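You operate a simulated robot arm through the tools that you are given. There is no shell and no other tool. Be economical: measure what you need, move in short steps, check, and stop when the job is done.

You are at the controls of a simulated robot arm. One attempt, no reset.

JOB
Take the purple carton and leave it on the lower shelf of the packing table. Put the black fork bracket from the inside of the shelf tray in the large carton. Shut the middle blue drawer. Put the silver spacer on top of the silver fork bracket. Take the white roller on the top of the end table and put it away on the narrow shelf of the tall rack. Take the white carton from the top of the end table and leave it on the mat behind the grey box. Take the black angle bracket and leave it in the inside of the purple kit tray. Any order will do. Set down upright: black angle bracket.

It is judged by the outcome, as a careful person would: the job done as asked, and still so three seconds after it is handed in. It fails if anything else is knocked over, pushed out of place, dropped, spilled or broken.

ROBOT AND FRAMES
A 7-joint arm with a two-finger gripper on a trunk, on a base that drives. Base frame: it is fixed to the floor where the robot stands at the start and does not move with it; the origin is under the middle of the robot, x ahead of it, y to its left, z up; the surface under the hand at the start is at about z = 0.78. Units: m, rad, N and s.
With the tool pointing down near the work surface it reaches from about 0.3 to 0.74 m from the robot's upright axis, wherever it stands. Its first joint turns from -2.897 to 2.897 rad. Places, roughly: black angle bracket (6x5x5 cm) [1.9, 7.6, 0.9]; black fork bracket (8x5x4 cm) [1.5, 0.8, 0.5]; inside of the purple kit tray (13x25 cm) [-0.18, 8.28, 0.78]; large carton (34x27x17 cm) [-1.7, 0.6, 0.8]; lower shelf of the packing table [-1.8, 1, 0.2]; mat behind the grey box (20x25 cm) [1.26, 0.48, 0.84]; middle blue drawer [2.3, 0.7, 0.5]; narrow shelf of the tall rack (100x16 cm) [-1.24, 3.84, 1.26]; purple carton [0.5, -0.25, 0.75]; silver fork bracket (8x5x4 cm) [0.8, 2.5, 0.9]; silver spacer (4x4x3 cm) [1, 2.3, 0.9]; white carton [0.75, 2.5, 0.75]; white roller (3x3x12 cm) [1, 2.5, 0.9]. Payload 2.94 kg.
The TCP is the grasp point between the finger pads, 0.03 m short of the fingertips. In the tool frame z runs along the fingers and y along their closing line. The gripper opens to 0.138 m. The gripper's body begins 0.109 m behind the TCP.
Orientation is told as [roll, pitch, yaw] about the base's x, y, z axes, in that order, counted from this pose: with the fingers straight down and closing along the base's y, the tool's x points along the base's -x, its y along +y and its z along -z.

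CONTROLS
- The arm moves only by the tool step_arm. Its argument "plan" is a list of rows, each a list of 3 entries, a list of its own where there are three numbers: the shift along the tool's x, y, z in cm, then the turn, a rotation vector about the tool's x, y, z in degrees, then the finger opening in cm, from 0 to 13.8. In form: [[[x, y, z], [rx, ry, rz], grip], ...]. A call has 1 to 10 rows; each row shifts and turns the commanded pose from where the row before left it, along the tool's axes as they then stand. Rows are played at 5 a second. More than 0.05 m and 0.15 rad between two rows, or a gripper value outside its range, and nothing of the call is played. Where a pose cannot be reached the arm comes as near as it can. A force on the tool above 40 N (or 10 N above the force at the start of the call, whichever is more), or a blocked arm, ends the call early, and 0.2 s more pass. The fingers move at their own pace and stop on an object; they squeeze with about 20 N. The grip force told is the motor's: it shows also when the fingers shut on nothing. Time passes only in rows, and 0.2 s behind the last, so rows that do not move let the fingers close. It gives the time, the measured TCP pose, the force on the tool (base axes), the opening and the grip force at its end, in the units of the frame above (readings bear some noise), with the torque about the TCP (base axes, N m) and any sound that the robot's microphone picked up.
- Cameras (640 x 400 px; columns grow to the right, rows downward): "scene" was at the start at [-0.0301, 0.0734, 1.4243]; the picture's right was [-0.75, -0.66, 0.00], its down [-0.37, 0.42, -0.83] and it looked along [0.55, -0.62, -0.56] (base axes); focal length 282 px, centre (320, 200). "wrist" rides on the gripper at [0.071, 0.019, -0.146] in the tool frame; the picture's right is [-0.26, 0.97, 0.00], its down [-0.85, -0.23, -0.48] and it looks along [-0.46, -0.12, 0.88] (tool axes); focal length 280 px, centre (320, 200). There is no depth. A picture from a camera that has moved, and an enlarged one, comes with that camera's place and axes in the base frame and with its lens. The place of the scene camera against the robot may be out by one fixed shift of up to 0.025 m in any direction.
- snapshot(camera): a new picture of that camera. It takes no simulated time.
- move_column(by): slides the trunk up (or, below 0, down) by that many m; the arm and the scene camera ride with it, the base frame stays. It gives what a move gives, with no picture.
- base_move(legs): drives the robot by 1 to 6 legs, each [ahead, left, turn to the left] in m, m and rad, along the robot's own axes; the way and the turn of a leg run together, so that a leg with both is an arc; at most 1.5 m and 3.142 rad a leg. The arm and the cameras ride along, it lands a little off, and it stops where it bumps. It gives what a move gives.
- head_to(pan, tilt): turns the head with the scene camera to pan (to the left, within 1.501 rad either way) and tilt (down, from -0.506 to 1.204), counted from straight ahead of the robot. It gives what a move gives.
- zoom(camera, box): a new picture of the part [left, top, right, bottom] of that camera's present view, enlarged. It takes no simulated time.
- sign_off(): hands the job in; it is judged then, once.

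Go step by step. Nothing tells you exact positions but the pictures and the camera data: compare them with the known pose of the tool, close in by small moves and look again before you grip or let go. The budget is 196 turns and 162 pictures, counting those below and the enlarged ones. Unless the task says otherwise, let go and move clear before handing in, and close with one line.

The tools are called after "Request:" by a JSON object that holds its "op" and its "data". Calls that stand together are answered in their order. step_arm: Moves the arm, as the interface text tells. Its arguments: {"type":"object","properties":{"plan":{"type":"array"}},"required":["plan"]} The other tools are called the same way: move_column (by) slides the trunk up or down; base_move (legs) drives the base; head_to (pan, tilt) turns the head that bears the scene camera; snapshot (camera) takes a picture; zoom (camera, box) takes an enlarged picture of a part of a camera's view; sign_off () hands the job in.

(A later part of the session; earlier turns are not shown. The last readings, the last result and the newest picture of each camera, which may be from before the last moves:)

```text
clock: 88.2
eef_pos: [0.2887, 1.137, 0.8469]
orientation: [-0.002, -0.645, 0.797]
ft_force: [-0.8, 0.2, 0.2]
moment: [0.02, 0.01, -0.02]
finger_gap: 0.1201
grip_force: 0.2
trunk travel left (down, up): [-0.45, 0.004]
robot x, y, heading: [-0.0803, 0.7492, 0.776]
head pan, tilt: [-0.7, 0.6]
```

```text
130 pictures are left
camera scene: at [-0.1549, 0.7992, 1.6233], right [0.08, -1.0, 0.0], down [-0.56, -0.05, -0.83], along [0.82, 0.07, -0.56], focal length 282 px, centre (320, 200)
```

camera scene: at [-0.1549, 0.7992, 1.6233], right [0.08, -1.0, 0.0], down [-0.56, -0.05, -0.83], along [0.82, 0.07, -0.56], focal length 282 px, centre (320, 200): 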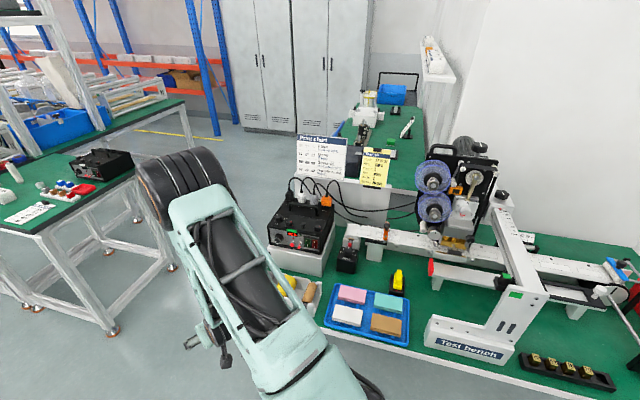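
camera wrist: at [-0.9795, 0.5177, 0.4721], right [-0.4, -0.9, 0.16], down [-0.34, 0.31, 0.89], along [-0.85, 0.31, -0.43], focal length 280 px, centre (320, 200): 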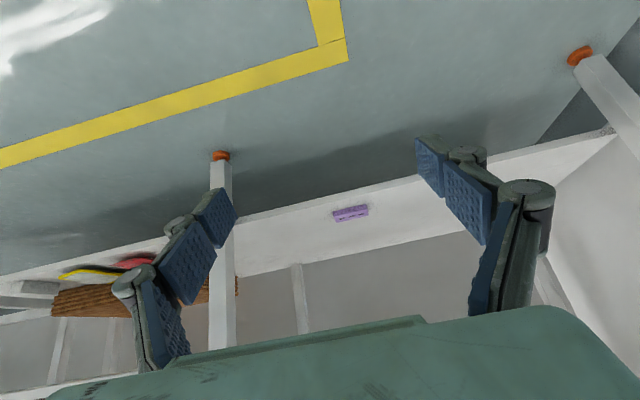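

All is in place there. I'll put the tool upright and higher, then drive round to the west side of the end table.

Request:
{"op": "step_arm", "data": {"plan": [[[0, 0, -2], [0, 7.4, 0], 12], [[0, 0, -2], [0, 7.4, 0], 12], [[0, 0, -2], [0, 7.4, 0], 12], [[0, 0, -2], [0, 7.4, 0], 12], [[0, 0, -2], [0, 7.4, 0], 12], [[0, 0, -4.5], [0, 0, 0], 12], [[0, 0, -4.5], [0, 0, 0], 12], [[0, 0, -4.5], [0, 0, 0], 12], [[0, 0, -4.5], [0, 0, 0], 12]]}}

Request:
{"op": "base_move", "data": {"legs": [[0.0, 0.1, 0.787], [1.45, 0.0, 0.0], [0.25, 0.0, 0.0], [0.0, 0.0, -1.571]]}}

Request:
{"op": "head_to", "data": {"pan": -0.3, "tilt": 0.6}}

Request:
{"op": "snapshot", "data": {"camera": "scene"}}

```text
clock: 90.2
eef_pos: [0.2625, 1.1096, 1.1203]
orientation: [0.001, -0.001, 0.796]
ft_force: [-0.1, -0.2, -0.8]
moment: [0.03, 0.02, 0.04]
finger_gap: 0.1203
grip_force: 0.1
trunk travel left (down, up): [-0.45, 0.004]
robot x, y, heading: [-0.0817, 0.7498, 0.784]
head pan, tilt: [-0.7, 0.6]
```

```text
clock: 104.6
eef_pos: [0.3233, 2.5051, 1.119]
orientation: [0.0, -0.001, 0.038]
ft_force: [-1.3, -0.3, -0.3]
moment: [0.04, -0.04, -0.01]
finger_gap: 0.1201
grip_force: 0.1
trunk travel left (down, up): [-0.45, 0.004]
robot x, y, heading: [-0.178, 2.4766, 0.022]
head pan, tilt: [-0.7, 0.6]
```

```text
clock: 105.5
eef_pos: [0.3251, 2.5051, 1.1195]
orientation: [-0.001, 0.002, 0.039]
ft_force: [0.3, 0.3, -0.5]
moment: [-0.01, 0.01, -0.04]
finger_gap: 0.1199
grip_force: 0.1
trunk travel left (down, up): [-0.45, 0.004]
robot x, y, heading: [-0.1787, 2.4759, 0.023]
head pan, tilt: [-0.3, 0.6]
```

```text
129 pictures are left
camera scene: at [-0.1834, 2.5927, 1.6233], right [-0.27, -0.96, 0.0], down [-0.54, 0.15, -0.83], along [0.79, -0.23, -0.56], focal length 282 px, centre (320, 200)
```

scene: 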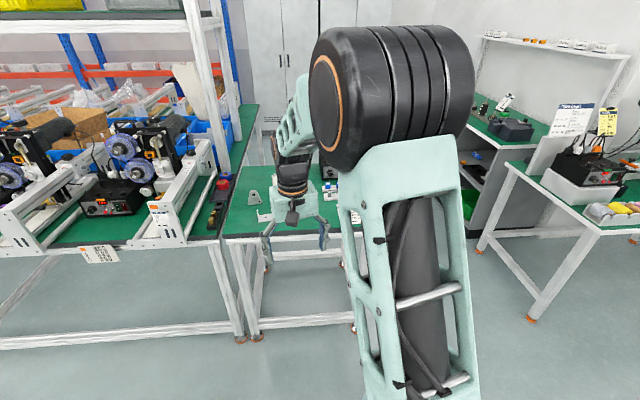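

The end table is ahead. I'll close in with the hand high and use the wrist camera.

Request:
{"op": "base_move", "data": {"legs": [[0.36, 0.0, 0.0]]}}

Request:
{"op": "snapshot", "data": {"camera": "wrist"}}

Request:
{"op": "head_to", "data": {"pan": 0.1, "tilt": 0.65}}

Request:
{"op": "snapshot", "data": {"camera": "scene"}}

```text
clock: 107.8
eef_pos: [0.6842, 2.5113, 1.1182]
orientation: [0.0, -0.001, 0.034]
ft_force: [0.4, -0.6, 0.1]
moment: [-0.01, 0.02, 0.01]
finger_gap: 0.1203
grip_force: 0.0
trunk travel left (down, up): [-0.45, 0.004]
robot x, y, heading: [0.1836, 2.481, 0.018]
head pan, tilt: [-0.3, 0.6]
```

```text
128 pictures are left
camera wrist: at [0.6125, 2.528, 1.2654], right [0.23, 0.97, 0.0], down [0.86, -0.2, 0.48], along [0.46, -0.11, -0.88], focal length 280 px, centre (320, 200)
```

wrist: 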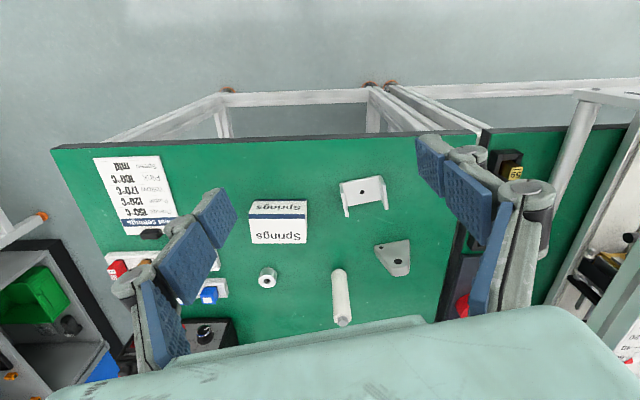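

```text
clock: 108.7
eef_pos: [0.6838, 2.5114, 1.1192]
orientation: [0.001, 0.0, 0.035]
ft_force: [-0.2, -0.4, -0.9]
moment: [0.01, 0.0, -0.01]
finger_gap: 0.1199
grip_force: 0.0
trunk travel left (down, up): [-0.45, 0.004]
robot x, y, heading: [0.1851, 2.485, 0.023]
head pan, tilt: [0.099, 0.649]
```

```text
127 pictures are left
camera scene: at [0.1779, 2.6353, 1.619], right [0.12, -0.99, 0.0], down [-0.6, -0.07, -0.8], along [0.79, 0.09, -0.6], focal length 282 px, centre (320, 200)
```

scene: 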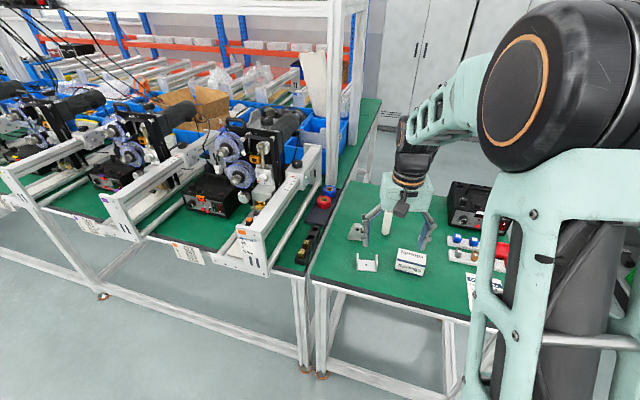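

I see the white "Springs" carton, a U-shaped bracket, an angle bracket, the spacer ring and the standing roller. I'll zoom in to tell them apart.

Request:
{"op": "zoom", "data": {"camera": "wrist", "box": [235, 160, 435, 330]}}

Request:
{"op": "zoom", "data": {"camera": "scene", "box": [330, 180, 530, 300]}}

```text
2.35 times, centred on (335, 245) of wrist
camera zoom: at [0.6121, 2.528, 1.2656], right [0.23, 0.97, 0.0], down [0.86, -0.2, 0.48], along [0.46, -0.11, -0.88], focal length 660 px, centre (285, 94)
```

zoom: 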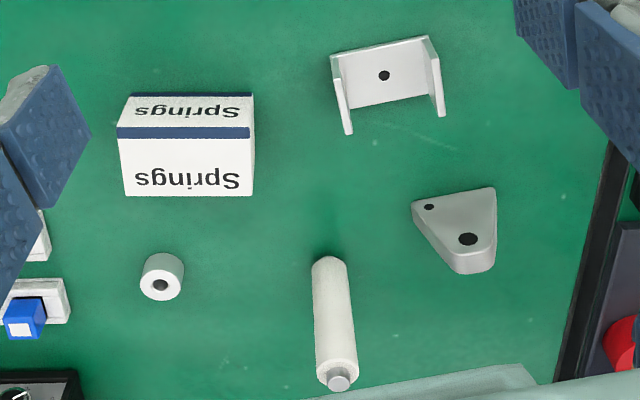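

```text
3.20 times, centred on (430, 240) of scene
camera zoom: at [0.1779, 2.6353, 1.619], right [0.12, -0.99, 0.0], down [-0.6, -0.07, -0.8], along [0.79, 0.09, -0.6], focal length 901 px, centre (-32, 72)
```

zoom: 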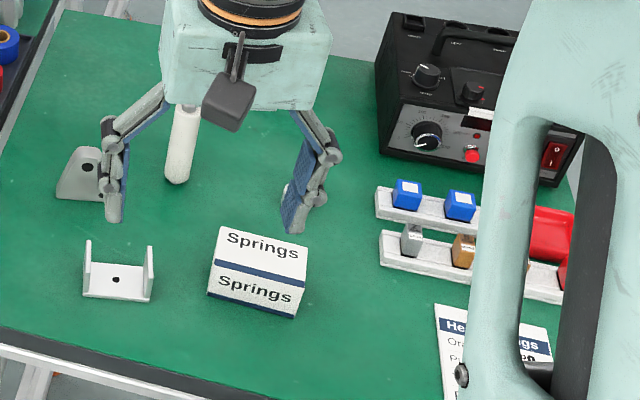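

The fork bracket is the U-channel lying open side up, so the spacer goes between its walls. I'll align with the table (it's turned about -0.2 rad) and move closer.

Request:
{"op": "base_move", "data": {"legs": [[0.0, 0.0, -0.215], [0.22, 0.0, 0.0]]}}

Request:
{"op": "step_arm", "data": {"plan": [[[0, 0, 0], [0, 0, 8.5], 6], [[0, 0, 0], [0, 0, 8.5], 6], [[0, 0, 0], [0, 0, 8.5], 6], [[0, 0, 0], [0, 0, 8.5], 6], [[0, 0, 0], [0, 0, 8.5], 6], [[0, 0, 0], [0, 0, 8.5], 6], [[0, 0, 0], [0, 0, 8.5], 6], [[0, 0, 0], [0, 0, 8.5], 6], [[0, 0, 0], [0, 0, 8.5], 6], [[0, 0, 0], [0, 0, 8.5], 6]]}}

Request:
{"op": "snapshot", "data": {"camera": "wrist"}}

Request:
{"op": "snapshot", "data": {"camera": "scene"}}

```text
clock: 111.1
eef_pos: [0.8924, 2.3623, 1.1185]
orientation: [0.0, 0.0, -0.178]
ft_force: [0.1, -0.4, 1.1]
moment: [0.03, 0.01, 0.01]
finger_gap: 0.1201
grip_force: 0.2
trunk travel left (down, up): [-0.45, 0.004]
robot x, y, heading: [0.3971, 2.4442, -0.196]
head pan, tilt: [0.099, 0.649]
```

```text
clock: 113.3
eef_pos: [0.892, 2.3633, 1.1193]
orientation: [0.0, -0.001, -1.665]
ft_force: [0.0, -0.5, -0.3]
moment: [0.0, -0.02, 0.0]
finger_gap: 0.0601
grip_force: 0.1
trunk travel left (down, up): [-0.45, 0.004]
robot x, y, heading: [0.3986, 2.4428, -0.198]
head pan, tilt: [0.099, 0.649]
```

```text
124 pictures are left
camera wrist: at [0.9175, 2.4314, 1.2654], right [0.94, -0.35, 0.0], down [-0.31, -0.82, 0.48], along [-0.17, -0.45, -0.88], focal length 280 px, centre (320, 200)
```

wrist: 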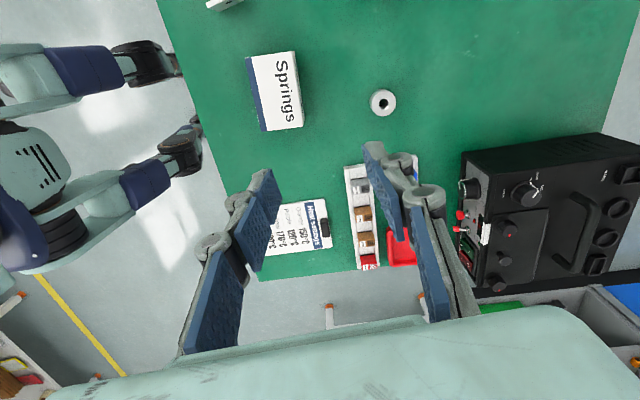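

```text
123 pictures are left
camera scene: at [0.4229, 2.5894, 1.619], right [-0.09, -1.0, 0.0], down [-0.6, 0.06, -0.8], along [0.79, -0.07, -0.6], focal length 282 px, centre (320, 200)
```

scene: 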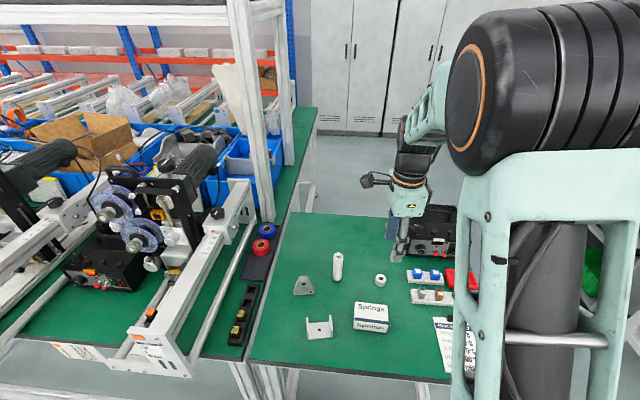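

Two views put the spacer at [0.975, 2.337] with its top at about 0.858, so the table is at about 0.83. I'll move above it.

Request:
{"op": "step_arm", "data": {"plan": [[[-0.9, 4.3, 0], [0, 0, 0], 6], [[-1.0, 4.2, 0], [0, 0, 0], 6], [[0, 0, 4.5], [0, 0, 0], 6], [[0, 0, 4.5], [0, 0, 0], 6], [[0, 0, 4.5], [0, 0, 0], 6], [[0, 0, 4.0], [0, 0, 0], 6], [[0, 0, 0], [0, 0, 0], 6]]}}

Request:
{"op": "snapshot", "data": {"camera": "wrist"}}

```text
clock: 114.9
eef_pos: [0.9751, 2.3359, 0.9454]
orientation: [0.0, 0.0, -1.662]
ft_force: [-0.7, -0.7, 0.6]
moment: [-0.01, -0.01, -0.01]
finger_gap: 0.0601
grip_force: 0.1
trunk travel left (down, up): [-0.45, 0.004]
robot x, y, heading: [0.3973, 2.4461, -0.194]
head pan, tilt: [0.099, 0.649]
```

```text
122 pictures are left
camera wrist: at [1.0001, 2.4049, 1.0909], right [0.94, -0.35, 0.0], down [-0.31, -0.82, 0.48], along [-0.17, -0.45, -0.88], focal length 280 px, centre (320, 200)
```

wrist: 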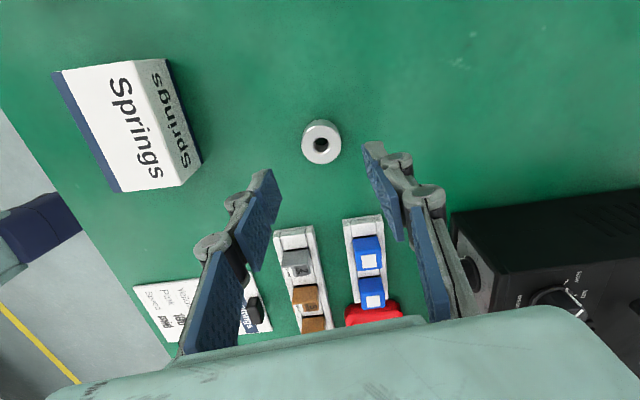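

Centred. I'll go down and close.

Request:
{"op": "step_arm", "data": {"plan": [[[0, 0, 3], [0, 0, 0], 6], [[0, 0, 2.5], [0, 0, 0], 6], [[0, 0, 1.5], [0, 0, 0], 6], [[0, 0, 0.5], [0, 0, 0], 6], [[0, 0, 0.4], [0, 0, 0], 6], [[0, 0, 0], [0, 0, 0], 2], [[0, 0, 0], [0, 0, 0], 1], [[0, 0, 0], [0, 0, 0], 1], [[0, 0, 0], [0, 0, 0], 1]]}}

Request:
{"op": "snapshot", "data": {"camera": "wrist"}}

```text
clock: 116.7
eef_pos: [0.9706, 2.3377, 0.8697]
orientation: [0.0, 0.0, -1.661]
ft_force: [-10.1, 1.4, 23.0]
moment: [0.03, 0.34, -0.01]
finger_gap: 0.0324
grip_force: 19.9
trunk travel left (down, up): [-0.45, 0.004]
robot x, y, heading: [0.4001, 2.4448, -0.192]
head pan, tilt: [0.099, 0.649]
stopped in row 8: the force on the tool passed its limit at 41 N (the readings are from after the stop); the commanded pose is now the measured one
```

```text
121 pictures are left
camera wrist: at [0.9969, 2.4051, 1.0159], right [0.94, -0.35, 0.0], down [-0.31, -0.82, 0.48], along [-0.17, -0.45, -0.88], focal length 280 px, centre (320, 200)
```

wrist: 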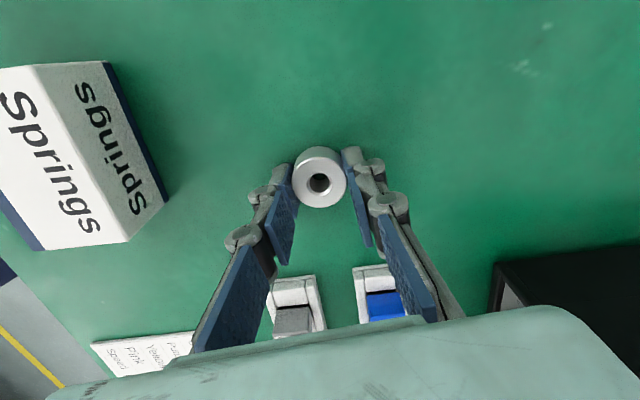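

Spacer gripped (3.2 cm); the fingertips touched the table at about 0.84. I'll lift and carry it high to above the fork bracket.

Request:
{"op": "step_arm", "data": {"plan": [[[0, 0, -1], [0, 0, 0], 0.5], [[0, 0, -2], [0, 0, 0], 0.5], [[0, 0, -3], [0, 0, 0], 0.5], [[0, 0, -4], [0, 0, 0], 0.5], [[0, 0, -4], [0, 0, 0], 0.5], [[0, 0, -4], [0, 0, 0], 0.5]]}}

Request:
{"op": "step_arm", "data": {"plan": [[[2.5, -3.1, 0], [0, 0, 0], 0.5], [[2.5, -3.1, 0], [0, 0, 0], 0.5], [[2.5, -3.1, 0], [0, 0, 0], 0.5], [[2.5, -2.5, 0], [0, 0, 0], 0.5], [[3, -2, 0], [0, 0, 0], 0.5], [[3, -2, 0], [0, 0, 0], 0.5], [[0, 0, 0], [0, 0, 0], 0.5]]}}

Request:
{"op": "snapshot", "data": {"camera": "wrist"}}

```text
clock: 118.1
eef_pos: [0.9737, 2.3361, 1.0451]
orientation: [-0.003, 0.0, -1.661]
ft_force: [0.3, -0.2, 0.2]
moment: [-0.02, -0.04, 0.04]
finger_gap: 0.032
grip_force: 19.8
trunk travel left (down, up): [-0.45, 0.004]
robot x, y, heading: [0.4, 2.4459, -0.191]
head pan, tilt: [0.099, 0.649]
```

```text
clock: 119.7
eef_pos: [0.8318, 2.5095, 1.0475]
orientation: [-0.002, -0.001, -1.662]
ft_force: [0.0, -0.8, -1.1]
moment: [0.01, -0.02, 0.01]
finger_gap: 0.0322
grip_force: 19.7
trunk travel left (down, up): [-0.45, 0.004]
robot x, y, heading: [0.3973, 2.4445, -0.194]
head pan, tilt: [0.099, 0.649]
```

```text
120 pictures are left
camera wrist: at [0.8582, 2.5784, 1.194], right [0.94, -0.35, 0.0], down [-0.31, -0.82, 0.48], along [-0.17, -0.45, -0.88], focal length 280 px, centre (320, 200)
```

wrist: 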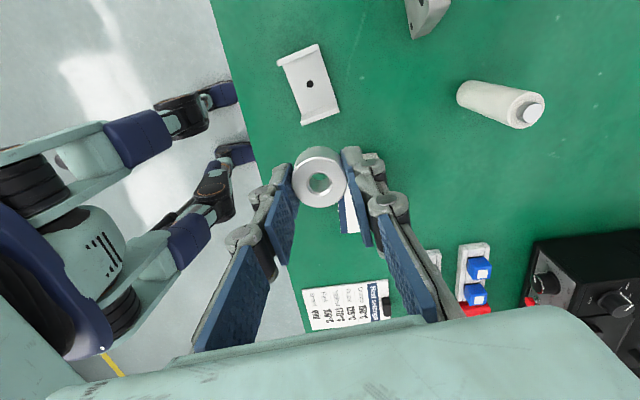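

The bracket centre is [0.832, 2.546] in both views, its channel along x, so the fingers fit between the walls. I'll move over it and go down part way.

Request:
{"op": "step_arm", "data": {"plan": [[[3.64, -0.3, 0], [0, 0, 0], 0.5], [[0, 0, 4], [0, 0, 0], 0.5], [[0, 0, 4], [0, 0, 0], 0.5], [[0, 0, 3], [0, 0, 0], 0.5], [[0, 0, 0], [0, 0, 0], 0.5]]}}

Request:
{"op": "snapshot", "data": {"camera": "wrist"}}

```text
clock: 120.9
eef_pos: [0.8317, 2.5461, 0.9358]
orientation: [-0.002, 0.0, -1.664]
ft_force: [-0.6, 0.2, 0.3]
moment: [0.0, 0.04, 0.02]
finger_gap: 0.0322
grip_force: 20.0
trunk travel left (down, up): [-0.45, 0.004]
robot x, y, heading: [0.3985, 2.4416, -0.193]
head pan, tilt: [0.099, 0.649]
```

```text
119 pictures are left
camera wrist: at [0.8573, 2.615, 1.0827], right [0.94, -0.35, 0.0], down [-0.31, -0.82, 0.48], along [-0.17, -0.45, -0.88], focal length 280 px, centre (320, 200)
```

wrist: 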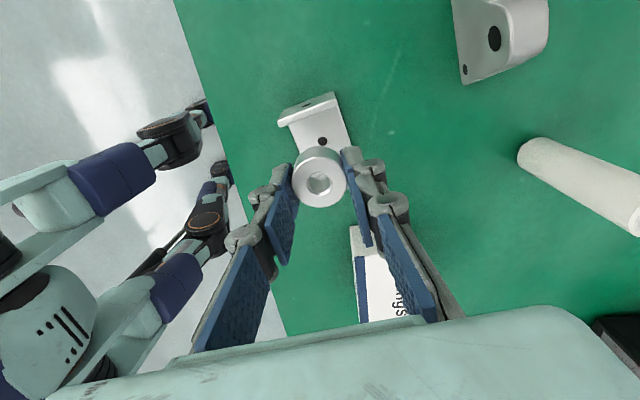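

Still on target. I'll lower it to contact.

Request:
{"op": "step_arm", "data": {"plan": [[[0, 0.2, 2.5], [0, 0, 0], 0.5], [[0, 0, 2], [0, 0, 0], 0.5], [[0, 0, 0.8], [0, 0, 0], 0.5], [[0, 0, 0.3], [0, 0, 0], 0.5], [[0, 0, 0.3], [0, 0, 0], 0.5]]}}

Request:
{"op": "snapshot", "data": {"camera": "wrist"}}

```text
clock: 122.1
eef_pos: [0.8328, 2.5464, 0.8771]
orientation: [-0.001, 0.0, -1.662]
ft_force: [-0.4, -0.1, -0.4]
moment: [-0.04, -0.03, 0.01]
finger_gap: 0.0322
grip_force: 19.8
trunk travel left (down, up): [-0.45, 0.004]
robot x, y, heading: [0.3983, 2.4415, -0.192]
head pan, tilt: [0.099, 0.649]
```

```text
118 pictures are left
camera wrist: at [0.8595, 2.6151, 1.0239], right [0.94, -0.35, 0.0], down [-0.31, -0.82, 0.48], along [-0.17, -0.45, -0.88], focal length 280 px, centre (320, 200)
```

wrist: 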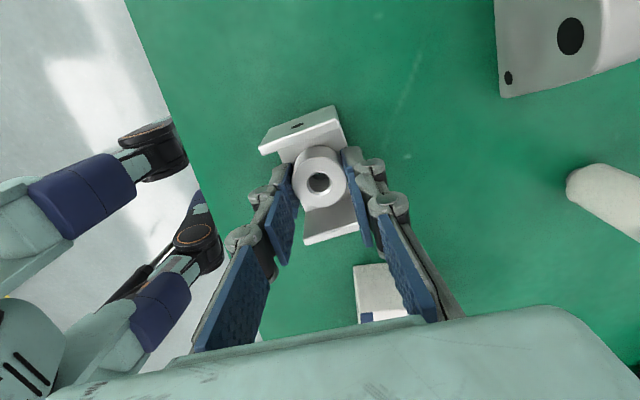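

Request:
{"op": "step_arm", "data": {"plan": [[[0, 0, 0.2], [0, 0, 0], 0.5], [[0, 0, 0.15], [0, 0, 0], 0.5], [[0, 0, 0.15], [0, 0, 0], 0.5], [[0, 0, 0.1], [0, 0, 0], 0.5]]}}

```text
clock: 123.2
eef_pos: [0.8326, 2.5458, 0.8752]
orientation: [0.004, 0.005, -1.662]
ft_force: [-6.9, -2.5, 25.1]
moment: [-0.09, 0.29, 0.02]
finger_gap: 0.0324
grip_force: 20.0
trunk travel left (down, up): [-0.45, 0.004]
robot x, y, heading: [0.3939, 2.4444, -0.192]
head pan, tilt: [0.099, 0.649]
stopped in row 4: the force on the tool passed its limit at 41 N (the readings are from after the stop); the commanded pose is now the measured one
```

Seated. I'll ease up, open and rise.

Request:
{"op": "step_arm", "data": {"plan": [[[0, 0, -0.2], [0, 0, 0], 1], [[0, 0, 0], [0, 0, 0], 4], [[0, 0, 0], [0, 0, 0], 5.5], [[0, 0, 0], [0, 0, 0], 5.5], [[0, 0, -2], [0, 0, 0], 5.5], [[0, 0, -4], [0, 0, 0], 5.5], [[0, 0, -4], [0, 0, 0], 5.5], [[0, 0, -4], [0, 0, 0], 5.5]]}}

Request:
{"op": "snapshot", "data": {"camera": "wrist"}}

```text
clock: 125.0
eef_pos: [0.8349, 2.5442, 1.0145]
orientation: [0.001, 0.003, -1.662]
ft_force: [-0.8, -1.0, -0.3]
moment: [0.02, 0.0, 0.02]
finger_gap: 0.0552
grip_force: 0.1
trunk travel left (down, up): [-0.45, 0.004]
robot x, y, heading: [0.3968, 2.4438, -0.193]
head pan, tilt: [0.099, 0.649]
```

```text
117 pictures are left
camera wrist: at [0.8603, 2.6139, 1.162], right [0.94, -0.35, 0.0], down [-0.31, -0.83, 0.47], along [-0.16, -0.44, -0.88], focal length 280 px, centre (320, 200)
```

wrist: 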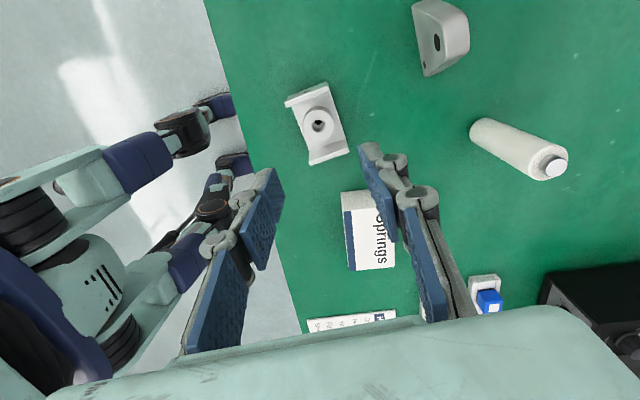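

The spacer sits inside the bracket. Next is the roller near [1.005, 2.473]. I'll take it with the tool tilted forward about 37 degrees so that it can be stood on the rack shelf later.

Request:
{"op": "step_arm", "data": {"plan": [[[0, 0, -1], [0, 0, -8.43], 6], [[0, 0, -1], [0, 0, -8.43], 6], [[0, 0, -1], [0, 0, -8.43], 6], [[0, 0, 0], [0, 0, -8.43], 6], [[0, 0, 0], [0, 0, -8.43], 6], [[0, 0, 0], [0, 0, -8.43], 6], [[0, 0, 0], [0, 0, -8.43], 6], [[0, 0, 0], [0, 0, -8.43], 6], [[0, 0, 0], [0, 0, -8.43], 6], [[0, 0, 0], [0, 0, -8.43], 6]]}}

Request:
{"op": "step_arm", "data": {"plan": [[[0, 0, 0], [0, -7.4, 0], 6], [[0, 0, 0], [0, -7.4, 0], 6], [[0, 0, 0], [0, -7.4, 0], 6], [[0, 0, 0], [0, -7.4, 0], 6], [[0, 0, 0], [0, -7.4, 0], 6], [[-3, -1.8, 0], [0, 0, 0], 6], [[-3, -1.9, 0], [0, 0, 0], 6], [[0, 0, 0], [0, 0, 0], 6]]}}

Request:
{"op": "snapshot", "data": {"camera": "wrist"}}

```text
clock: 127.2
eef_pos: [0.8338, 2.5463, 1.0459]
orientation: [0.0, -0.001, -0.188]
ft_force: [-0.1, 0.4, -0.3]
moment: [-0.01, -0.01, -0.01]
finger_gap: 0.0599
grip_force: 0.0
trunk travel left (down, up): [-0.45, 0.004]
robot x, y, heading: [0.3949, 2.4472, -0.193]
head pan, tilt: [0.099, 0.649]
```

```text
clock: 129.0
eef_pos: [0.8769, 2.5015, 1.0809]
orientation: [0.004, -0.646, -0.193]
ft_force: [-1.0, -1.0, -0.3]
moment: [-0.01, -0.01, 0.0]
finger_gap: 0.0602
grip_force: 0.1
trunk travel left (down, up): [-0.45, 0.004]
robot x, y, heading: [0.4022, 2.4455, -0.197]
head pan, tilt: [0.099, 0.649]
```

```text
116 pictures are left
camera wrist: at [0.7375, 2.5472, 1.1555], right [0.39, 0.91, 0.16], down [0.34, -0.3, 0.89], along [0.86, -0.29, -0.43], focal length 280 px, centre (320, 200)
```

wrist: 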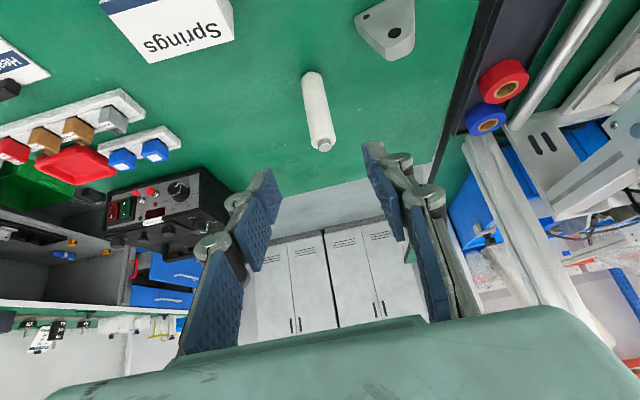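

The roller is at [1.002, 2.475], straight along the tool axis about 22 cm away. I'll close in.

Request:
{"op": "step_arm", "data": {"plan": [[[0.2, -0.2, 4], [0, 0, 0], 6], [[0.2, 0, 4], [0, 0, 0], 6], [[0, 0, 4], [0, 0, 0], 6], [[0, 0, 3], [0, 0, 0], 6], [[0, 0, 0], [0, 0, 0], 6]]}}

Request:
{"op": "snapshot", "data": {"camera": "wrist"}}

```text
clock: 130.2
eef_pos: [0.9604, 2.483, 0.9596]
orientation: [0.001, -0.647, -0.192]
ft_force: [0.2, -1.3, -0.3]
moment: [0.01, -0.03, 0.0]
finger_gap: 0.0601
grip_force: 0.1
trunk travel left (down, up): [-0.45, 0.004]
robot x, y, heading: [0.4009, 2.4429, -0.194]
head pan, tilt: [0.099, 0.649]
```

```text
115 pictures are left
camera wrist: at [0.8215, 2.5288, 1.0339], right [0.39, 0.91, 0.16], down [0.34, -0.3, 0.89], along [0.86, -0.29, -0.43], focal length 280 px, centre (320, 200)
```

wrist: 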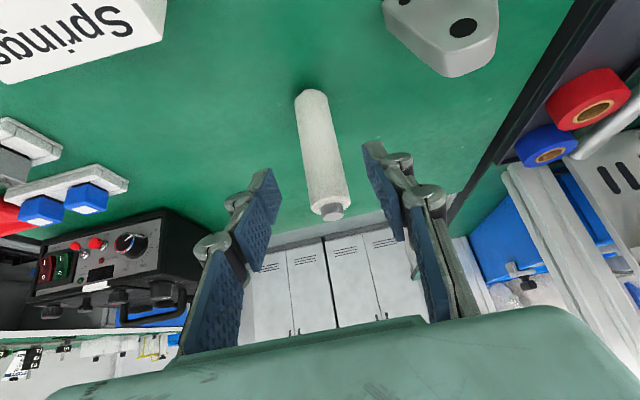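

Request:
{"op": "step_arm", "data": {"plan": [[[0, 0, 3], [0, 0, 0], 6], [[0, 0, 2], [0, 0, 0], 6], [[0, 0, 1.8], [0, 0, 0], 6], [[0, 0, 0], [0, 0, 0], 4], [[0, 0, 0], [0, 0, 0], 3], [[0, 0, 0], [0, 0, 0], 1], [[0, 0, 0], [0, 0, 0], 0.5], [[0, 0, 0], [0, 0, 0], 0.5]]}}

Request:
{"op": "snapshot", "data": {"camera": "wrist"}}

```text
clock: 132.0
eef_pos: [1.0004, 2.4754, 0.9041]
orientation: [0.001, -0.646, -0.192]
ft_force: [0.3, -0.1, 0.6]
moment: [-0.01, -0.03, 0.01]
finger_gap: 0.0285
grip_force: 19.7
trunk travel left (down, up): [-0.45, 0.004]
robot x, y, heading: [0.3976, 2.4432, -0.193]
head pan, tilt: [0.099, 0.649]
```

```text
114 pictures are left
camera wrist: at [0.8625, 2.521, 0.9795], right [0.39, 0.91, 0.16], down [0.34, -0.3, 0.89], along [0.86, -0.29, -0.43], focal length 280 px, centre (320, 200)
```

wrist: 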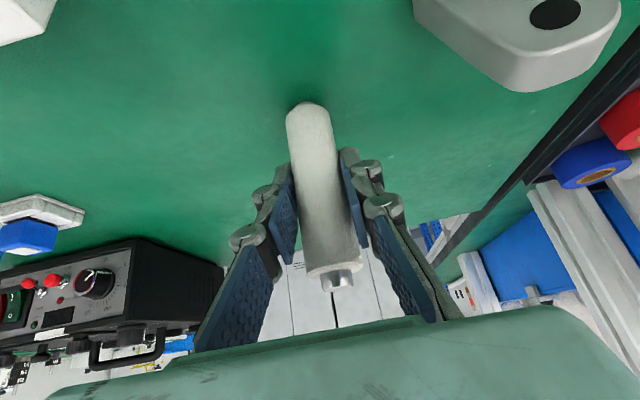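

Gripped. I'll lift straight up, back away and turn towards the tall rack.

Request:
{"op": "step_arm", "data": {"plan": [[[-0.6, 0, -0.8], [0, 0, 0], 0.5], [[-1.2, 0, -1.6], [0, 0, 0], 0.5], [[-1.8, 0, -2.4], [0, 0, 0], 0.5], [[-1.8, 0, -2.4], [0, 0, 0], 0.5], [[-1.8, 0, -2.4], [0, 0, 0], 0.5], [[-1.8, 0, -2.4], [0, 0, 0], 0.5], [[-1.8, 0, -2.4], [0, 0, 0], 0.5]]}}

Request:
{"op": "base_move", "data": {"legs": [[-0.55, 0.0, 0.0], [0.0, 0.0, 1.6], [0.7, 0.0, 0.0], [0.0, 0.0, 1.3]]}}

Request:
{"op": "head_to", "data": {"pan": 0.2, "tilt": 0.35}}

Request:
{"op": "snapshot", "data": {"camera": "scene"}}

Request:
{"op": "snapshot", "data": {"camera": "wrist"}}

```text
clock: 133.6
eef_pos: [0.9992, 2.4731, 1.084]
orientation: [0.0, -0.644, -0.192]
ft_force: [-0.4, -0.4, -1.2]
moment: [-0.01, 0.01, 0.03]
finger_gap: 0.0283
grip_force: 20.1
trunk travel left (down, up): [-0.45, 0.004]
robot x, y, heading: [0.3993, 2.4441, -0.191]
head pan, tilt: [0.099, 0.649]
```

```text
clock: 147.4
eef_pos: [-0.6338, 3.3383, 1.0843]
orientation: [0.002, -0.648, 2.73]
ft_force: [-0.3, -0.5, -1.0]
moment: [0.01, -0.02, 0.01]
finger_gap: 0.0284
grip_force: 19.8
trunk travel left (down, up): [-0.45, 0.004]
robot x, y, heading: [-0.0378, 3.2355, 2.73]
head pan, tilt: [0.099, 0.649]
```

```text
clock: 148.2
eef_pos: [-0.6341, 3.338, 1.0846]
orientation: [0.002, -0.646, 2.73]
ft_force: [-0.1, 0.5, -0.3]
moment: [0.01, 0.01, 0.0]
finger_gap: 0.0285
grip_force: 19.5
trunk travel left (down, up): [-0.45, 0.004]
robot x, y, heading: [-0.0401, 3.2367, 2.73]
head pan, tilt: [0.201, 0.351]
```

```text
113 pictures are left
camera scene: at [-0.1212, 3.1047, 1.646], right [0.21, 0.98, 0.0], down [0.34, -0.07, -0.94], along [-0.92, 0.2, -0.34], focal length 282 px, centre (320, 200)
```

scene: 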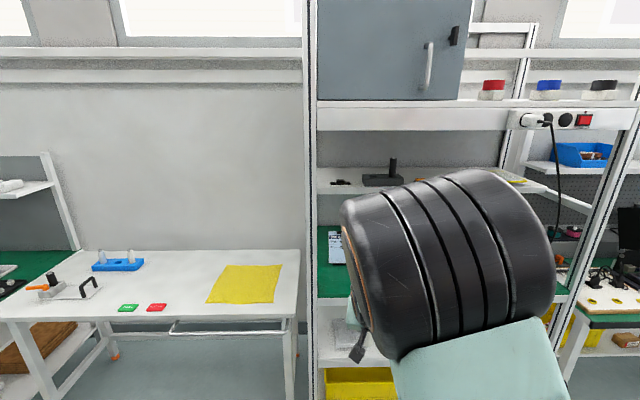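

```text
112 pictures are left
camera wrist: at [-0.5095, 3.2631, 1.1585], right [-0.58, -0.8, 0.16], down [-0.27, 0.37, 0.89], along [-0.77, 0.47, -0.43], focal length 280 px, centre (320, 200)
```

wrist: 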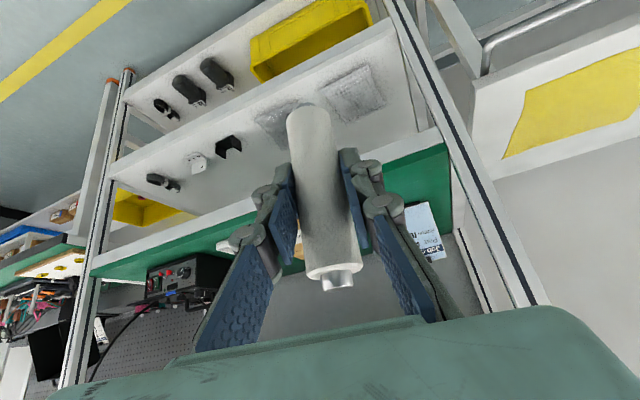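

The narrow shelf (z 1.26) is set back about 0.2 m under a top shelf whose apron bottom is near 1.55, so my 37 degree tilt is too steep to get in. I'll stand the roller on the white table next to the rack and re-grip it with a nearly level tool.

Request:
{"op": "base_move", "data": {"legs": [[0.0, 0.0, 0.2], [0.0, 0.7, 0.0], [0.2, 0.0, 0.0]]}}

Request:
{"op": "snapshot", "data": {"camera": "wrist"}}

Request:
{"op": "head_to", "data": {"pan": 0.2, "tilt": 0.6}}

Request:
{"op": "snapshot", "data": {"camera": "scene"}}

```text
clock: 156.7
eef_pos: [-0.9827, 2.5725, 1.0834]
orientation: [0.003, -0.647, 2.935]
ft_force: [-1.0, 0.2, -1.4]
moment: [0.01, 0.0, -0.02]
finger_gap: 0.0282
grip_force: 20.6
trunk travel left (down, up): [-0.45, 0.004]
robot x, y, heading: [-0.3767, 2.595, 2.939]
head pan, tilt: [0.201, 0.351]
```

```text
111 pictures are left
camera wrist: at [-0.8446, 2.5242, 1.1583], right [-0.4, -0.9, 0.16], down [-0.34, 0.31, 0.89], along [-0.85, 0.3, -0.43], focal length 280 px, centre (320, 200)
```

wrist: 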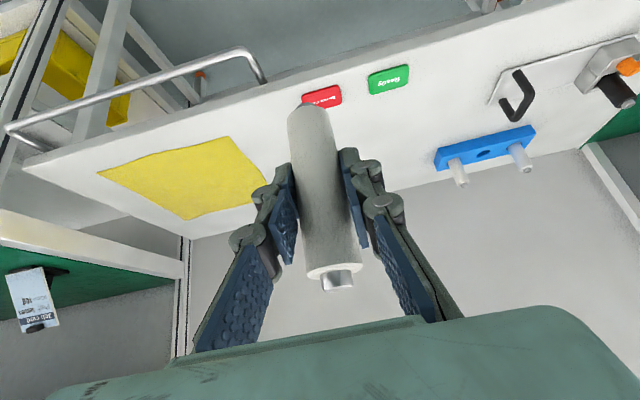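

```text
clock: 157.4
eef_pos: [-0.9815, 2.5711, 1.0839]
orientation: [0.001, -0.646, 2.936]
ft_force: [1.3, 0.2, -0.8]
moment: [-0.01, 0.01, -0.02]
finger_gap: 0.0283
grip_force: 19.8
trunk travel left (down, up): [-0.45, 0.004]
robot x, y, heading: [-0.3808, 2.5928, 2.933]
head pan, tilt: [0.201, 0.6]
```

```text
110 pictures are left
camera scene: at [-0.4263, 2.4501, 1.6233], right [0.01, 1.0, 0.0], down [0.56, 0.0, -0.83], along [-0.83, 0.01, -0.56], focal length 282 px, centre (320, 200)
```

scene: 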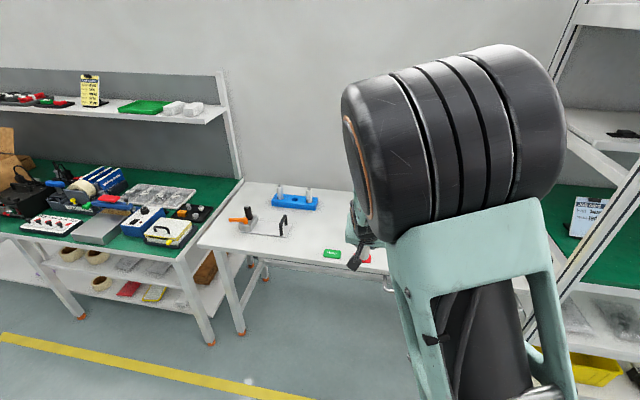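

The white table is at about z 0.85. I'll use the free spot between the red pad and the yellow sheet, 6 cm in from the edge, around [-1.135, 2.693].

Request:
{"op": "base_move", "data": {"legs": [[0.12, -0.088, 0.0]]}}

Request:
{"op": "step_arm", "data": {"plan": [[[1.8, 0, 2.4], [0, 0, 0], 0.5], [[1.8, 0, 2.4], [0, 0, 0], 0.5], [[1.8, 0, 2.4], [0, 0, 0], 0.5], [[0, 0, 0], [0, 0, 0], 0.5]]}}

Request:
{"op": "snapshot", "data": {"camera": "wrist"}}

```text
clock: 158.9
eef_pos: [-1.0809, 2.6821, 1.0842]
orientation: [0.003, -0.646, 2.935]
ft_force: [-0.1, 1.3, -0.9]
moment: [-0.03, -0.03, 0.01]
finger_gap: 0.0286
grip_force: 19.8
trunk travel left (down, up): [-0.45, 0.004]
robot x, y, heading: [-0.4784, 2.7061, 2.933]
head pan, tilt: [0.201, 0.6]
```

```text
clock: 159.9
eef_pos: [-1.0794, 2.6819, 0.9938]
orientation: [0.001, -0.646, 2.935]
ft_force: [0.9, -0.2, 0.7]
moment: [0.03, 0.02, 0.01]
finger_gap: 0.0286
grip_force: 19.4
trunk travel left (down, up): [-0.45, 0.004]
robot x, y, heading: [-0.4766, 2.7003, 2.931]
head pan, tilt: [0.201, 0.6]
```

```text
109 pictures are left
camera wrist: at [-0.942, 2.634, 1.0683], right [-0.4, -0.9, 0.16], down [-0.34, 0.31, 0.89], along [-0.85, 0.3, -0.43], focal length 280 px, centre (320, 200)
```

wrist: 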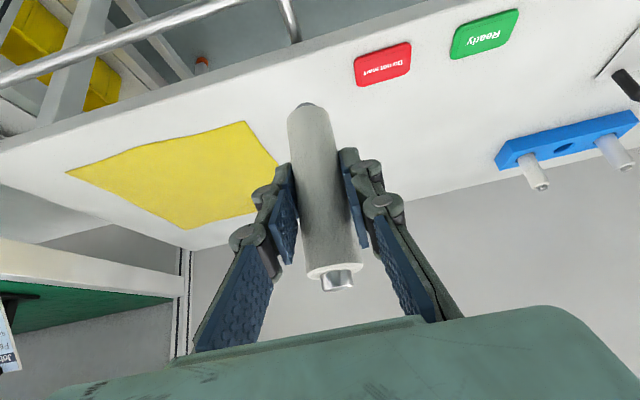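

Better triangulation puts this table at z about 0.787 with its edge at x about -1.15. I'll drive a bit further in and lower to contact.

Request:
{"op": "base_move", "data": {"legs": [[0.137, -0.016, 0.0]]}}

Request:
{"op": "step_arm", "data": {"plan": [[[1.8, 0, 2.4], [0, 0, 0], 0.5], [[1.8, 0, 2.4], [0, 0, 0], 0.5], [[1.8, 0, 2.4], [0, 0, 0], 0.5], [[1.2, 0, 1.6], [0, 0, 0], 0.5], [[0, 0, 0], [0, 0, 0], 0.5]]}}

Request:
{"op": "snapshot", "data": {"camera": "wrist"}}

```text
clock: 161.2
eef_pos: [-1.2094, 2.7256, 0.9937]
orientation: [0.003, -0.647, 2.935]
ft_force: [-0.5, 0.1, -1.2]
moment: [-0.04, -0.01, 0.0]
finger_gap: 0.0287
grip_force: 19.9
trunk travel left (down, up): [-0.45, 0.004]
robot x, y, heading: [-0.6059, 2.7477, 2.933]
head pan, tilt: [0.201, 0.6]
```

```text
clock: 162.4
eef_pos: [-1.2099, 2.7244, 0.8844]
orientation: [0.003, -0.648, 2.937]
ft_force: [0.6, 0.5, -0.3]
moment: [-0.02, 0.0, -0.02]
finger_gap: 0.0285
grip_force: 19.7
trunk travel left (down, up): [-0.45, 0.004]
robot x, y, heading: [-0.6058, 2.7448, 2.929]
head pan, tilt: [0.201, 0.6]
```

```text
108 pictures are left
camera wrist: at [-1.0717, 2.6771, 0.9588], right [-0.4, -0.9, 0.16], down [-0.34, 0.31, 0.89], along [-0.85, 0.3, -0.43], focal length 280 px, centre (320, 200)
```

wrist: 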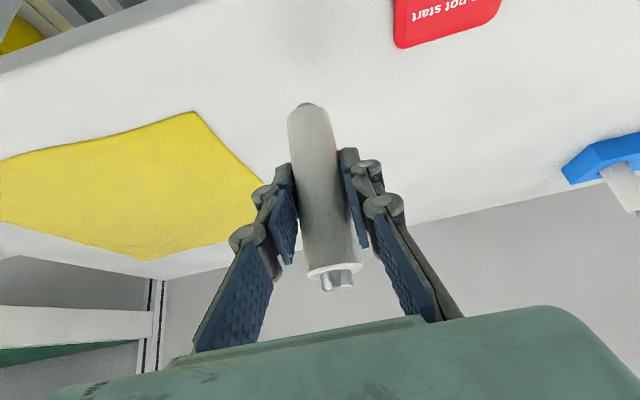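

Request:
{"op": "step_arm", "data": {"plan": [[[0.6, 0, 0.8], [0, 0, 0], 0.5], [[0.6, 0, 0.8], [0, 0, 0], 0.5], [[0.24, 0, 0.32], [0, 0, 0], 0.5], [[0.18, 0, 0.24], [0, 0, 0], 0.5], [[0.18, 0, 0.24], [0, 0, 0], 0.5], [[0.18, 0, 0.24], [0, 0, 0], 0.5], [[0.12, 0, 0.16], [0, 0, 0], 0.5], [[0.12, 0, 0.16], [0, 0, 0], 0.5]]}}

Request:
{"op": "snapshot", "data": {"camera": "wrist"}}

```text
clock: 164.2
eef_pos: [-1.2094, 2.7256, 0.8473]
orientation: [0.002, -0.647, 2.936]
ft_force: [-0.5, -0.2, -0.6]
moment: [-0.03, 0.07, 0.02]
finger_gap: 0.0287
grip_force: 19.3
trunk travel left (down, up): [-0.45, 0.004]
robot x, y, heading: [-0.6049, 2.7454, 2.933]
head pan, tilt: [0.201, 0.6]
```

```text
107 pictures are left
camera wrist: at [-1.0723, 2.6773, 0.9215], right [-0.4, -0.9, 0.16], down [-0.34, 0.31, 0.89], along [-0.85, 0.3, -0.43], focal length 280 px, centre (320, 200)
```

wrist: 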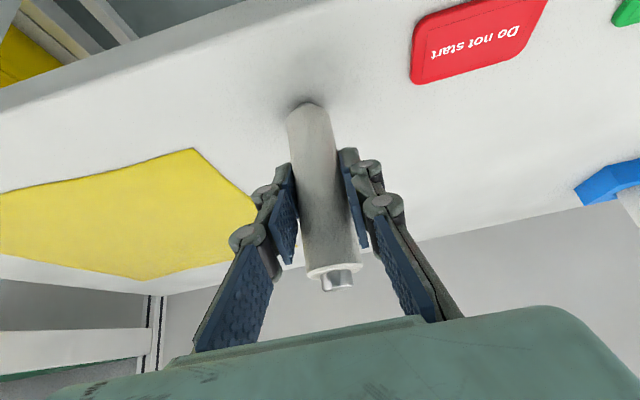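

Request:
{"op": "step_arm", "data": {"plan": [[[0.09, 0, 0.12], [0, 0, 0], 0.5], [[0.09, 0, 0.12], [0, 0, 0], 0.5], [[0.09, 0, 0.12], [0, 0, 0], 0.5], [[0.09, 0, 0.12], [0, 0, 0], 0.5], [[0.09, 0, 0.12], [0, 0, 0], 0.5], [[0.09, 0, 0.12], [0, 0, 0], 0.5]]}}

```text
clock: 165.6
eef_pos: [-1.2102, 2.7236, 0.8406]
orientation: [0.006, -0.653, 2.934]
ft_force: [-1.4, 0.3, 16.0]
moment: [0.09, 0.21, -0.01]
finger_gap: 0.0285
grip_force: 19.7
trunk travel left (down, up): [-0.45, 0.004]
robot x, y, heading: [-0.6058, 2.7466, 2.931]
head pan, tilt: [0.201, 0.6]
```

Standing on the table. I'll open a little, tilt the tool about the grip point to roughly 68 degrees and grip again.

Request:
{"op": "step_arm", "data": {"plan": [[[-0.12, 0, -0.16], [0, 0, 0], 1], [[0, 0, 0], [0, 0, 0], 3.5], [[0, 0, 0], [0, 0, 0], 5], [[0, 0, 0], [0, 0, 0], 5]]}}

Request:
{"op": "step_arm", "data": {"plan": [[[0, 0, 0], [0, -5.2, 0], 5], [[0, 0, 0], [0, -5.2, 0], 5], [[0, 0, 0], [0, -5.2, 0], 5], [[0, 0, 0], [0, -5.2, 0], 5], [[0, 0, 0], [0, -5.2, 0], 5], [[0, 0, 0], [0, -5, 0], 5], [[0, 0, 0], [0, 0, 0], 5]]}}

Request:
{"op": "snapshot", "data": {"camera": "wrist"}}

```text
clock: 166.6
eef_pos: [-1.2092, 2.7255, 0.8408]
orientation: [0.004, -0.644, 2.936]
ft_force: [-0.2, 0.4, 0.0]
moment: [0.02, 0.06, 0.02]
finger_gap: 0.05
grip_force: 0.0
trunk travel left (down, up): [-0.45, 0.004]
robot x, y, heading: [-0.6047, 2.7459, 2.933]
head pan, tilt: [0.201, 0.6]
```

```text
clock: 168.2
eef_pos: [-1.2093, 2.7255, 0.8409]
orientation: [0.005, -1.187, 2.933]
ft_force: [0.7, -0.8, -0.2]
moment: [0.0, 0.03, 0.01]
finger_gap: 0.05
grip_force: 0.1
trunk travel left (down, up): [-0.45, 0.004]
robot x, y, heading: [-0.6058, 2.7454, 2.932]
head pan, tilt: [0.201, 0.6]
```

```text
106 pictures are left
camera wrist: at [-1.0551, 2.6737, 0.8298], right [-0.29, -0.92, 0.25], down [0.17, 0.2, 0.96], along [-0.94, 0.32, 0.1], focal length 280 px, centre (320, 200)
```

wrist: 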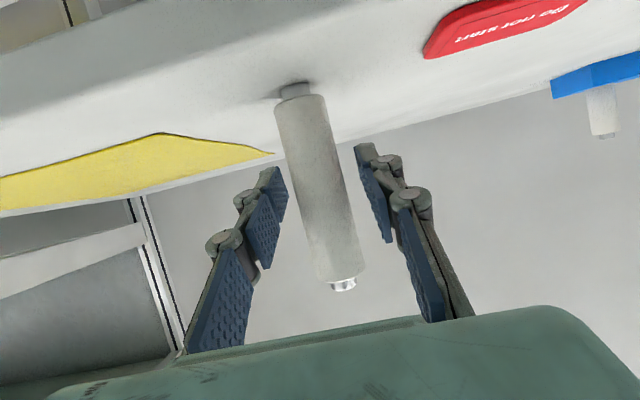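

The roller stands steady. I'll close and lift.

Request:
{"op": "step_arm", "data": {"plan": [[[0, 0, 0], [0, 0, 0], 3.5], [[0, 0, 0], [0, 0, 0], 2], [[0, 0, 0], [0, 0, 0], 0.5], [[0, 0, 0], [0, 0, 0], 0.5], [[0, 0, 0], [0, 0, 0], 0.5], [[-0.5, 0, -0.2], [0, 0, 0], 0.5], [[-1.4, 0, -0.56], [0, 0, 0], 0.5], [[-2.8, 0, -1.13], [0, 0, 0], 0.5], [[-2.8, 0, -1.13], [0, 0, 0], 0.5], [[-2.8, 0, -1.13], [0, 0, 0], 0.5]]}}

Request:
{"op": "step_arm", "data": {"plan": [[[-4, 0, -1.6], [0, 0, 0], 0.5], [[-4, 0, -1.6], [0, 0, 0], 0.5], [[-4, 0, -1.6], [0, 0, 0], 0.5], [[-4, 0, -1.6], [0, 0, 0], 0.5], [[-4, 0, -1.6], [0, 0, 0], 0.5], [[-4, 0, -1.6], [0, 0, 0], 0.5], [[-4, 0, -1.6], [0, 0, 0], 0.5], [[-4, 0, -1.6], [0, 0, 0], 0.5], [[-4, 0, -1.6], [0, 0, 0], 0.5], [[-3, 0, -1.2], [0, 0, 0], 0.5]]}}

Request:
{"op": "snapshot", "data": {"camera": "wrist"}}

Request:
{"op": "base_move", "data": {"legs": [[-0.45, 0.0, 0.0], [0.0, -0.75, 0.0]]}}

Request:
{"op": "head_to", "data": {"pan": 0.5, "tilt": 0.3}}

Request:
{"op": "snapshot", "data": {"camera": "scene"}}

Request:
{"op": "snapshot", "data": {"camera": "wrist"}}

```text
clock: 170.4
eef_pos: [-1.2094, 2.7258, 0.9511]
orientation: [0.004, -1.187, 2.935]
ft_force: [-0.2, 0.3, -0.4]
moment: [0.04, -0.01, 0.0]
finger_gap: 0.028
grip_force: 19.9
trunk travel left (down, up): [-0.45, 0.004]
robot x, y, heading: [-0.609, 2.7493, 2.938]
head pan, tilt: [0.201, 0.6]
```

```text
clock: 172.6
eef_pos: [-1.2107, 2.7274, 1.372]
orientation: [0.01, -1.187, 2.928]
ft_force: [-0.1, 0.0, -0.9]
moment: [0.03, 0.04, -0.02]
finger_gap: 0.0277
grip_force: 20.1
trunk travel left (down, up): [-0.45, 0.004]
robot x, y, heading: [-0.6061, 2.745, 2.939]
head pan, tilt: [0.201, 0.6]
```

```text
105 pictures are left
camera wrist: at [-1.0556, 2.6754, 1.3618], right [-0.29, -0.92, 0.25], down [0.17, 0.2, 0.96], along [-0.94, 0.32, 0.1], focal length 280 px, centre (320, 200)
```

wrist: 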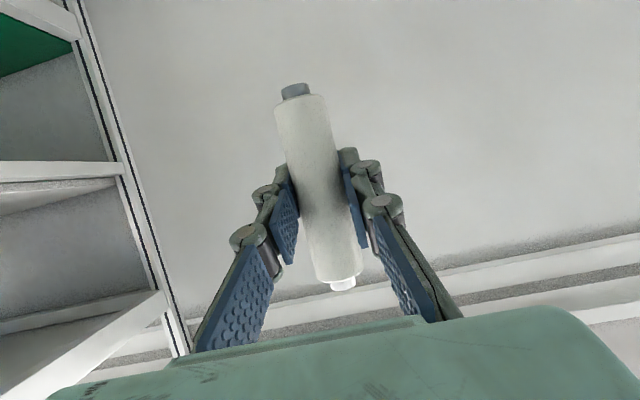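

```text
clock: 182.0
eef_pos: [-0.6092, 3.3686, 1.3713]
orientation: [0.006, -1.186, 2.933]
ft_force: [0.7, -0.2, -1.3]
moment: [0.03, -0.02, 0.0]
finger_gap: 0.0279
grip_force: 19.8
trunk travel left (down, up): [-0.45, 0.004]
robot x, y, heading: [-0.0088, 3.3905, 2.935]
head pan, tilt: [0.201, 0.6]
```

```text
clock: 182.8
eef_pos: [-0.6095, 3.3684, 1.3716]
orientation: [0.005, -1.186, 2.933]
ft_force: [-0.4, -0.2, -1.0]
moment: [0.0, -0.02, -0.01]
finger_gap: 0.0279
grip_force: 20.3
trunk travel left (down, up): [-0.45, 0.004]
robot x, y, heading: [-0.0043, 3.3889, 2.933]
head pan, tilt: [0.499, 0.3]
```

```text
104 pictures are left
camera scene: at [-0.0543, 3.2189, 1.6507], right [-0.29, 0.96, 0.0], down [0.28, 0.09, -0.95], along [-0.91, -0.27, -0.3], focal length 282 px, centre (320, 200)
```

scene: 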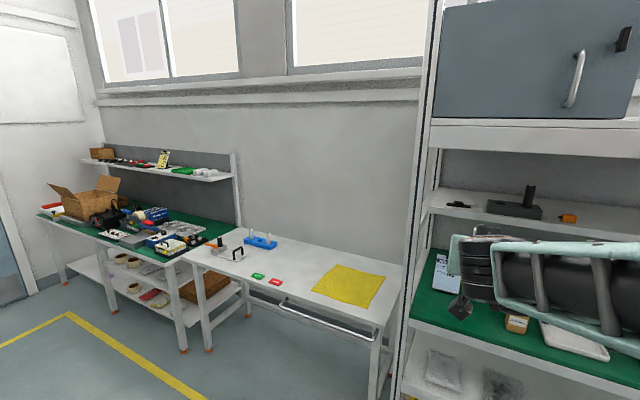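

```text
103 pictures are left
camera wrist: at [-0.4554, 3.3173, 1.3612], right [-0.29, -0.92, 0.25], down [0.17, 0.2, 0.96], along [-0.94, 0.32, 0.1], focal length 280 px, centre (320, 200)
```

wrist: 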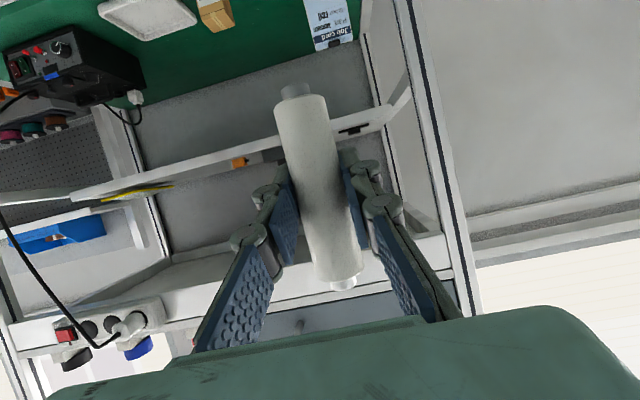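

Nearly level grip achieved. The narrow shelf carries some items on its left, an orange cube, then free space before a yellow strip. I'll shift right and move closer to measure it.

Request:
{"op": "base_move", "data": {"legs": [[0.0, -0.353, 0.0], [0.2, 0.0, 0.0]]}}

Request:
{"op": "snapshot", "data": {"camera": "wrist"}}

Request:
{"op": "step_arm", "data": {"plan": [[[-3.7, 0, -1.5], [0, 0, 0], 0.5], [[-3.7, 0, -1.5], [0, 0, 0], 0.5]]}}

Request:
{"op": "snapshot", "data": {"camera": "wrist"}}

```text
clock: 187.7
eef_pos: [-0.7334, 3.7605, 1.3708]
orientation: [0.005, -1.187, 2.928]
ft_force: [-1.1, 0.6, -1.4]
moment: [0.01, 0.0, 0.0]
finger_gap: 0.0278
grip_force: 19.8
trunk travel left (down, up): [-0.45, 0.004]
robot x, y, heading: [-0.1324, 3.7764, 2.928]
head pan, tilt: [0.499, 0.3]
```

```text
102 pictures are left
camera wrist: at [-0.579, 3.7078, 1.3609], right [-0.29, -0.92, 0.24], down [0.17, 0.2, 0.96], along [-0.94, 0.33, 0.1], focal length 280 px, centre (320, 200)
```

wrist: 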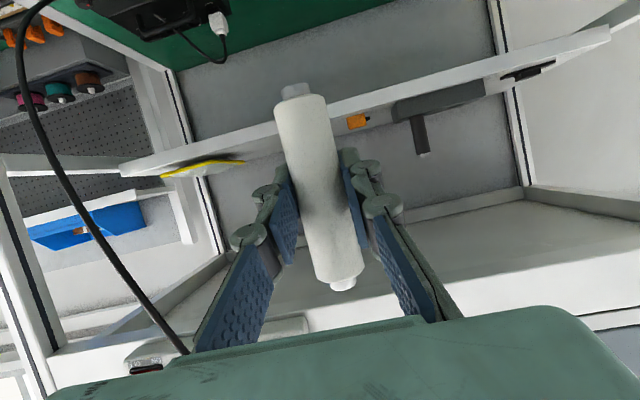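

```text
clock: 188.2
eef_pos: [-0.732, 3.7587, 1.4525]
orientation: [0.008, -1.187, 2.928]
ft_force: [-0.3, 0.2, -1.6]
moment: [0.01, 0.01, 0.01]
finger_gap: 0.0278
grip_force: 20.0
trunk travel left (down, up): [-0.45, 0.004]
robot x, y, heading: [-0.1307, 3.7781, 2.93]
head pan, tilt: [0.499, 0.3]
```

```text
101 pictures are left
camera wrist: at [-0.5779, 3.7068, 1.4412], right [-0.29, -0.92, 0.25], down [0.17, 0.2, 0.96], along [-0.94, 0.33, 0.1], focal length 280 px, centre (320, 200)
```

wrist: 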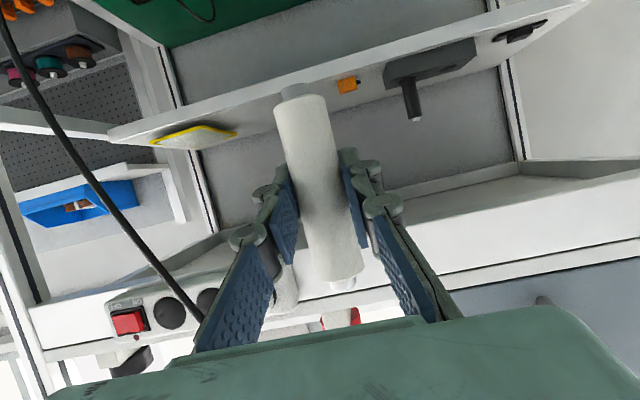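

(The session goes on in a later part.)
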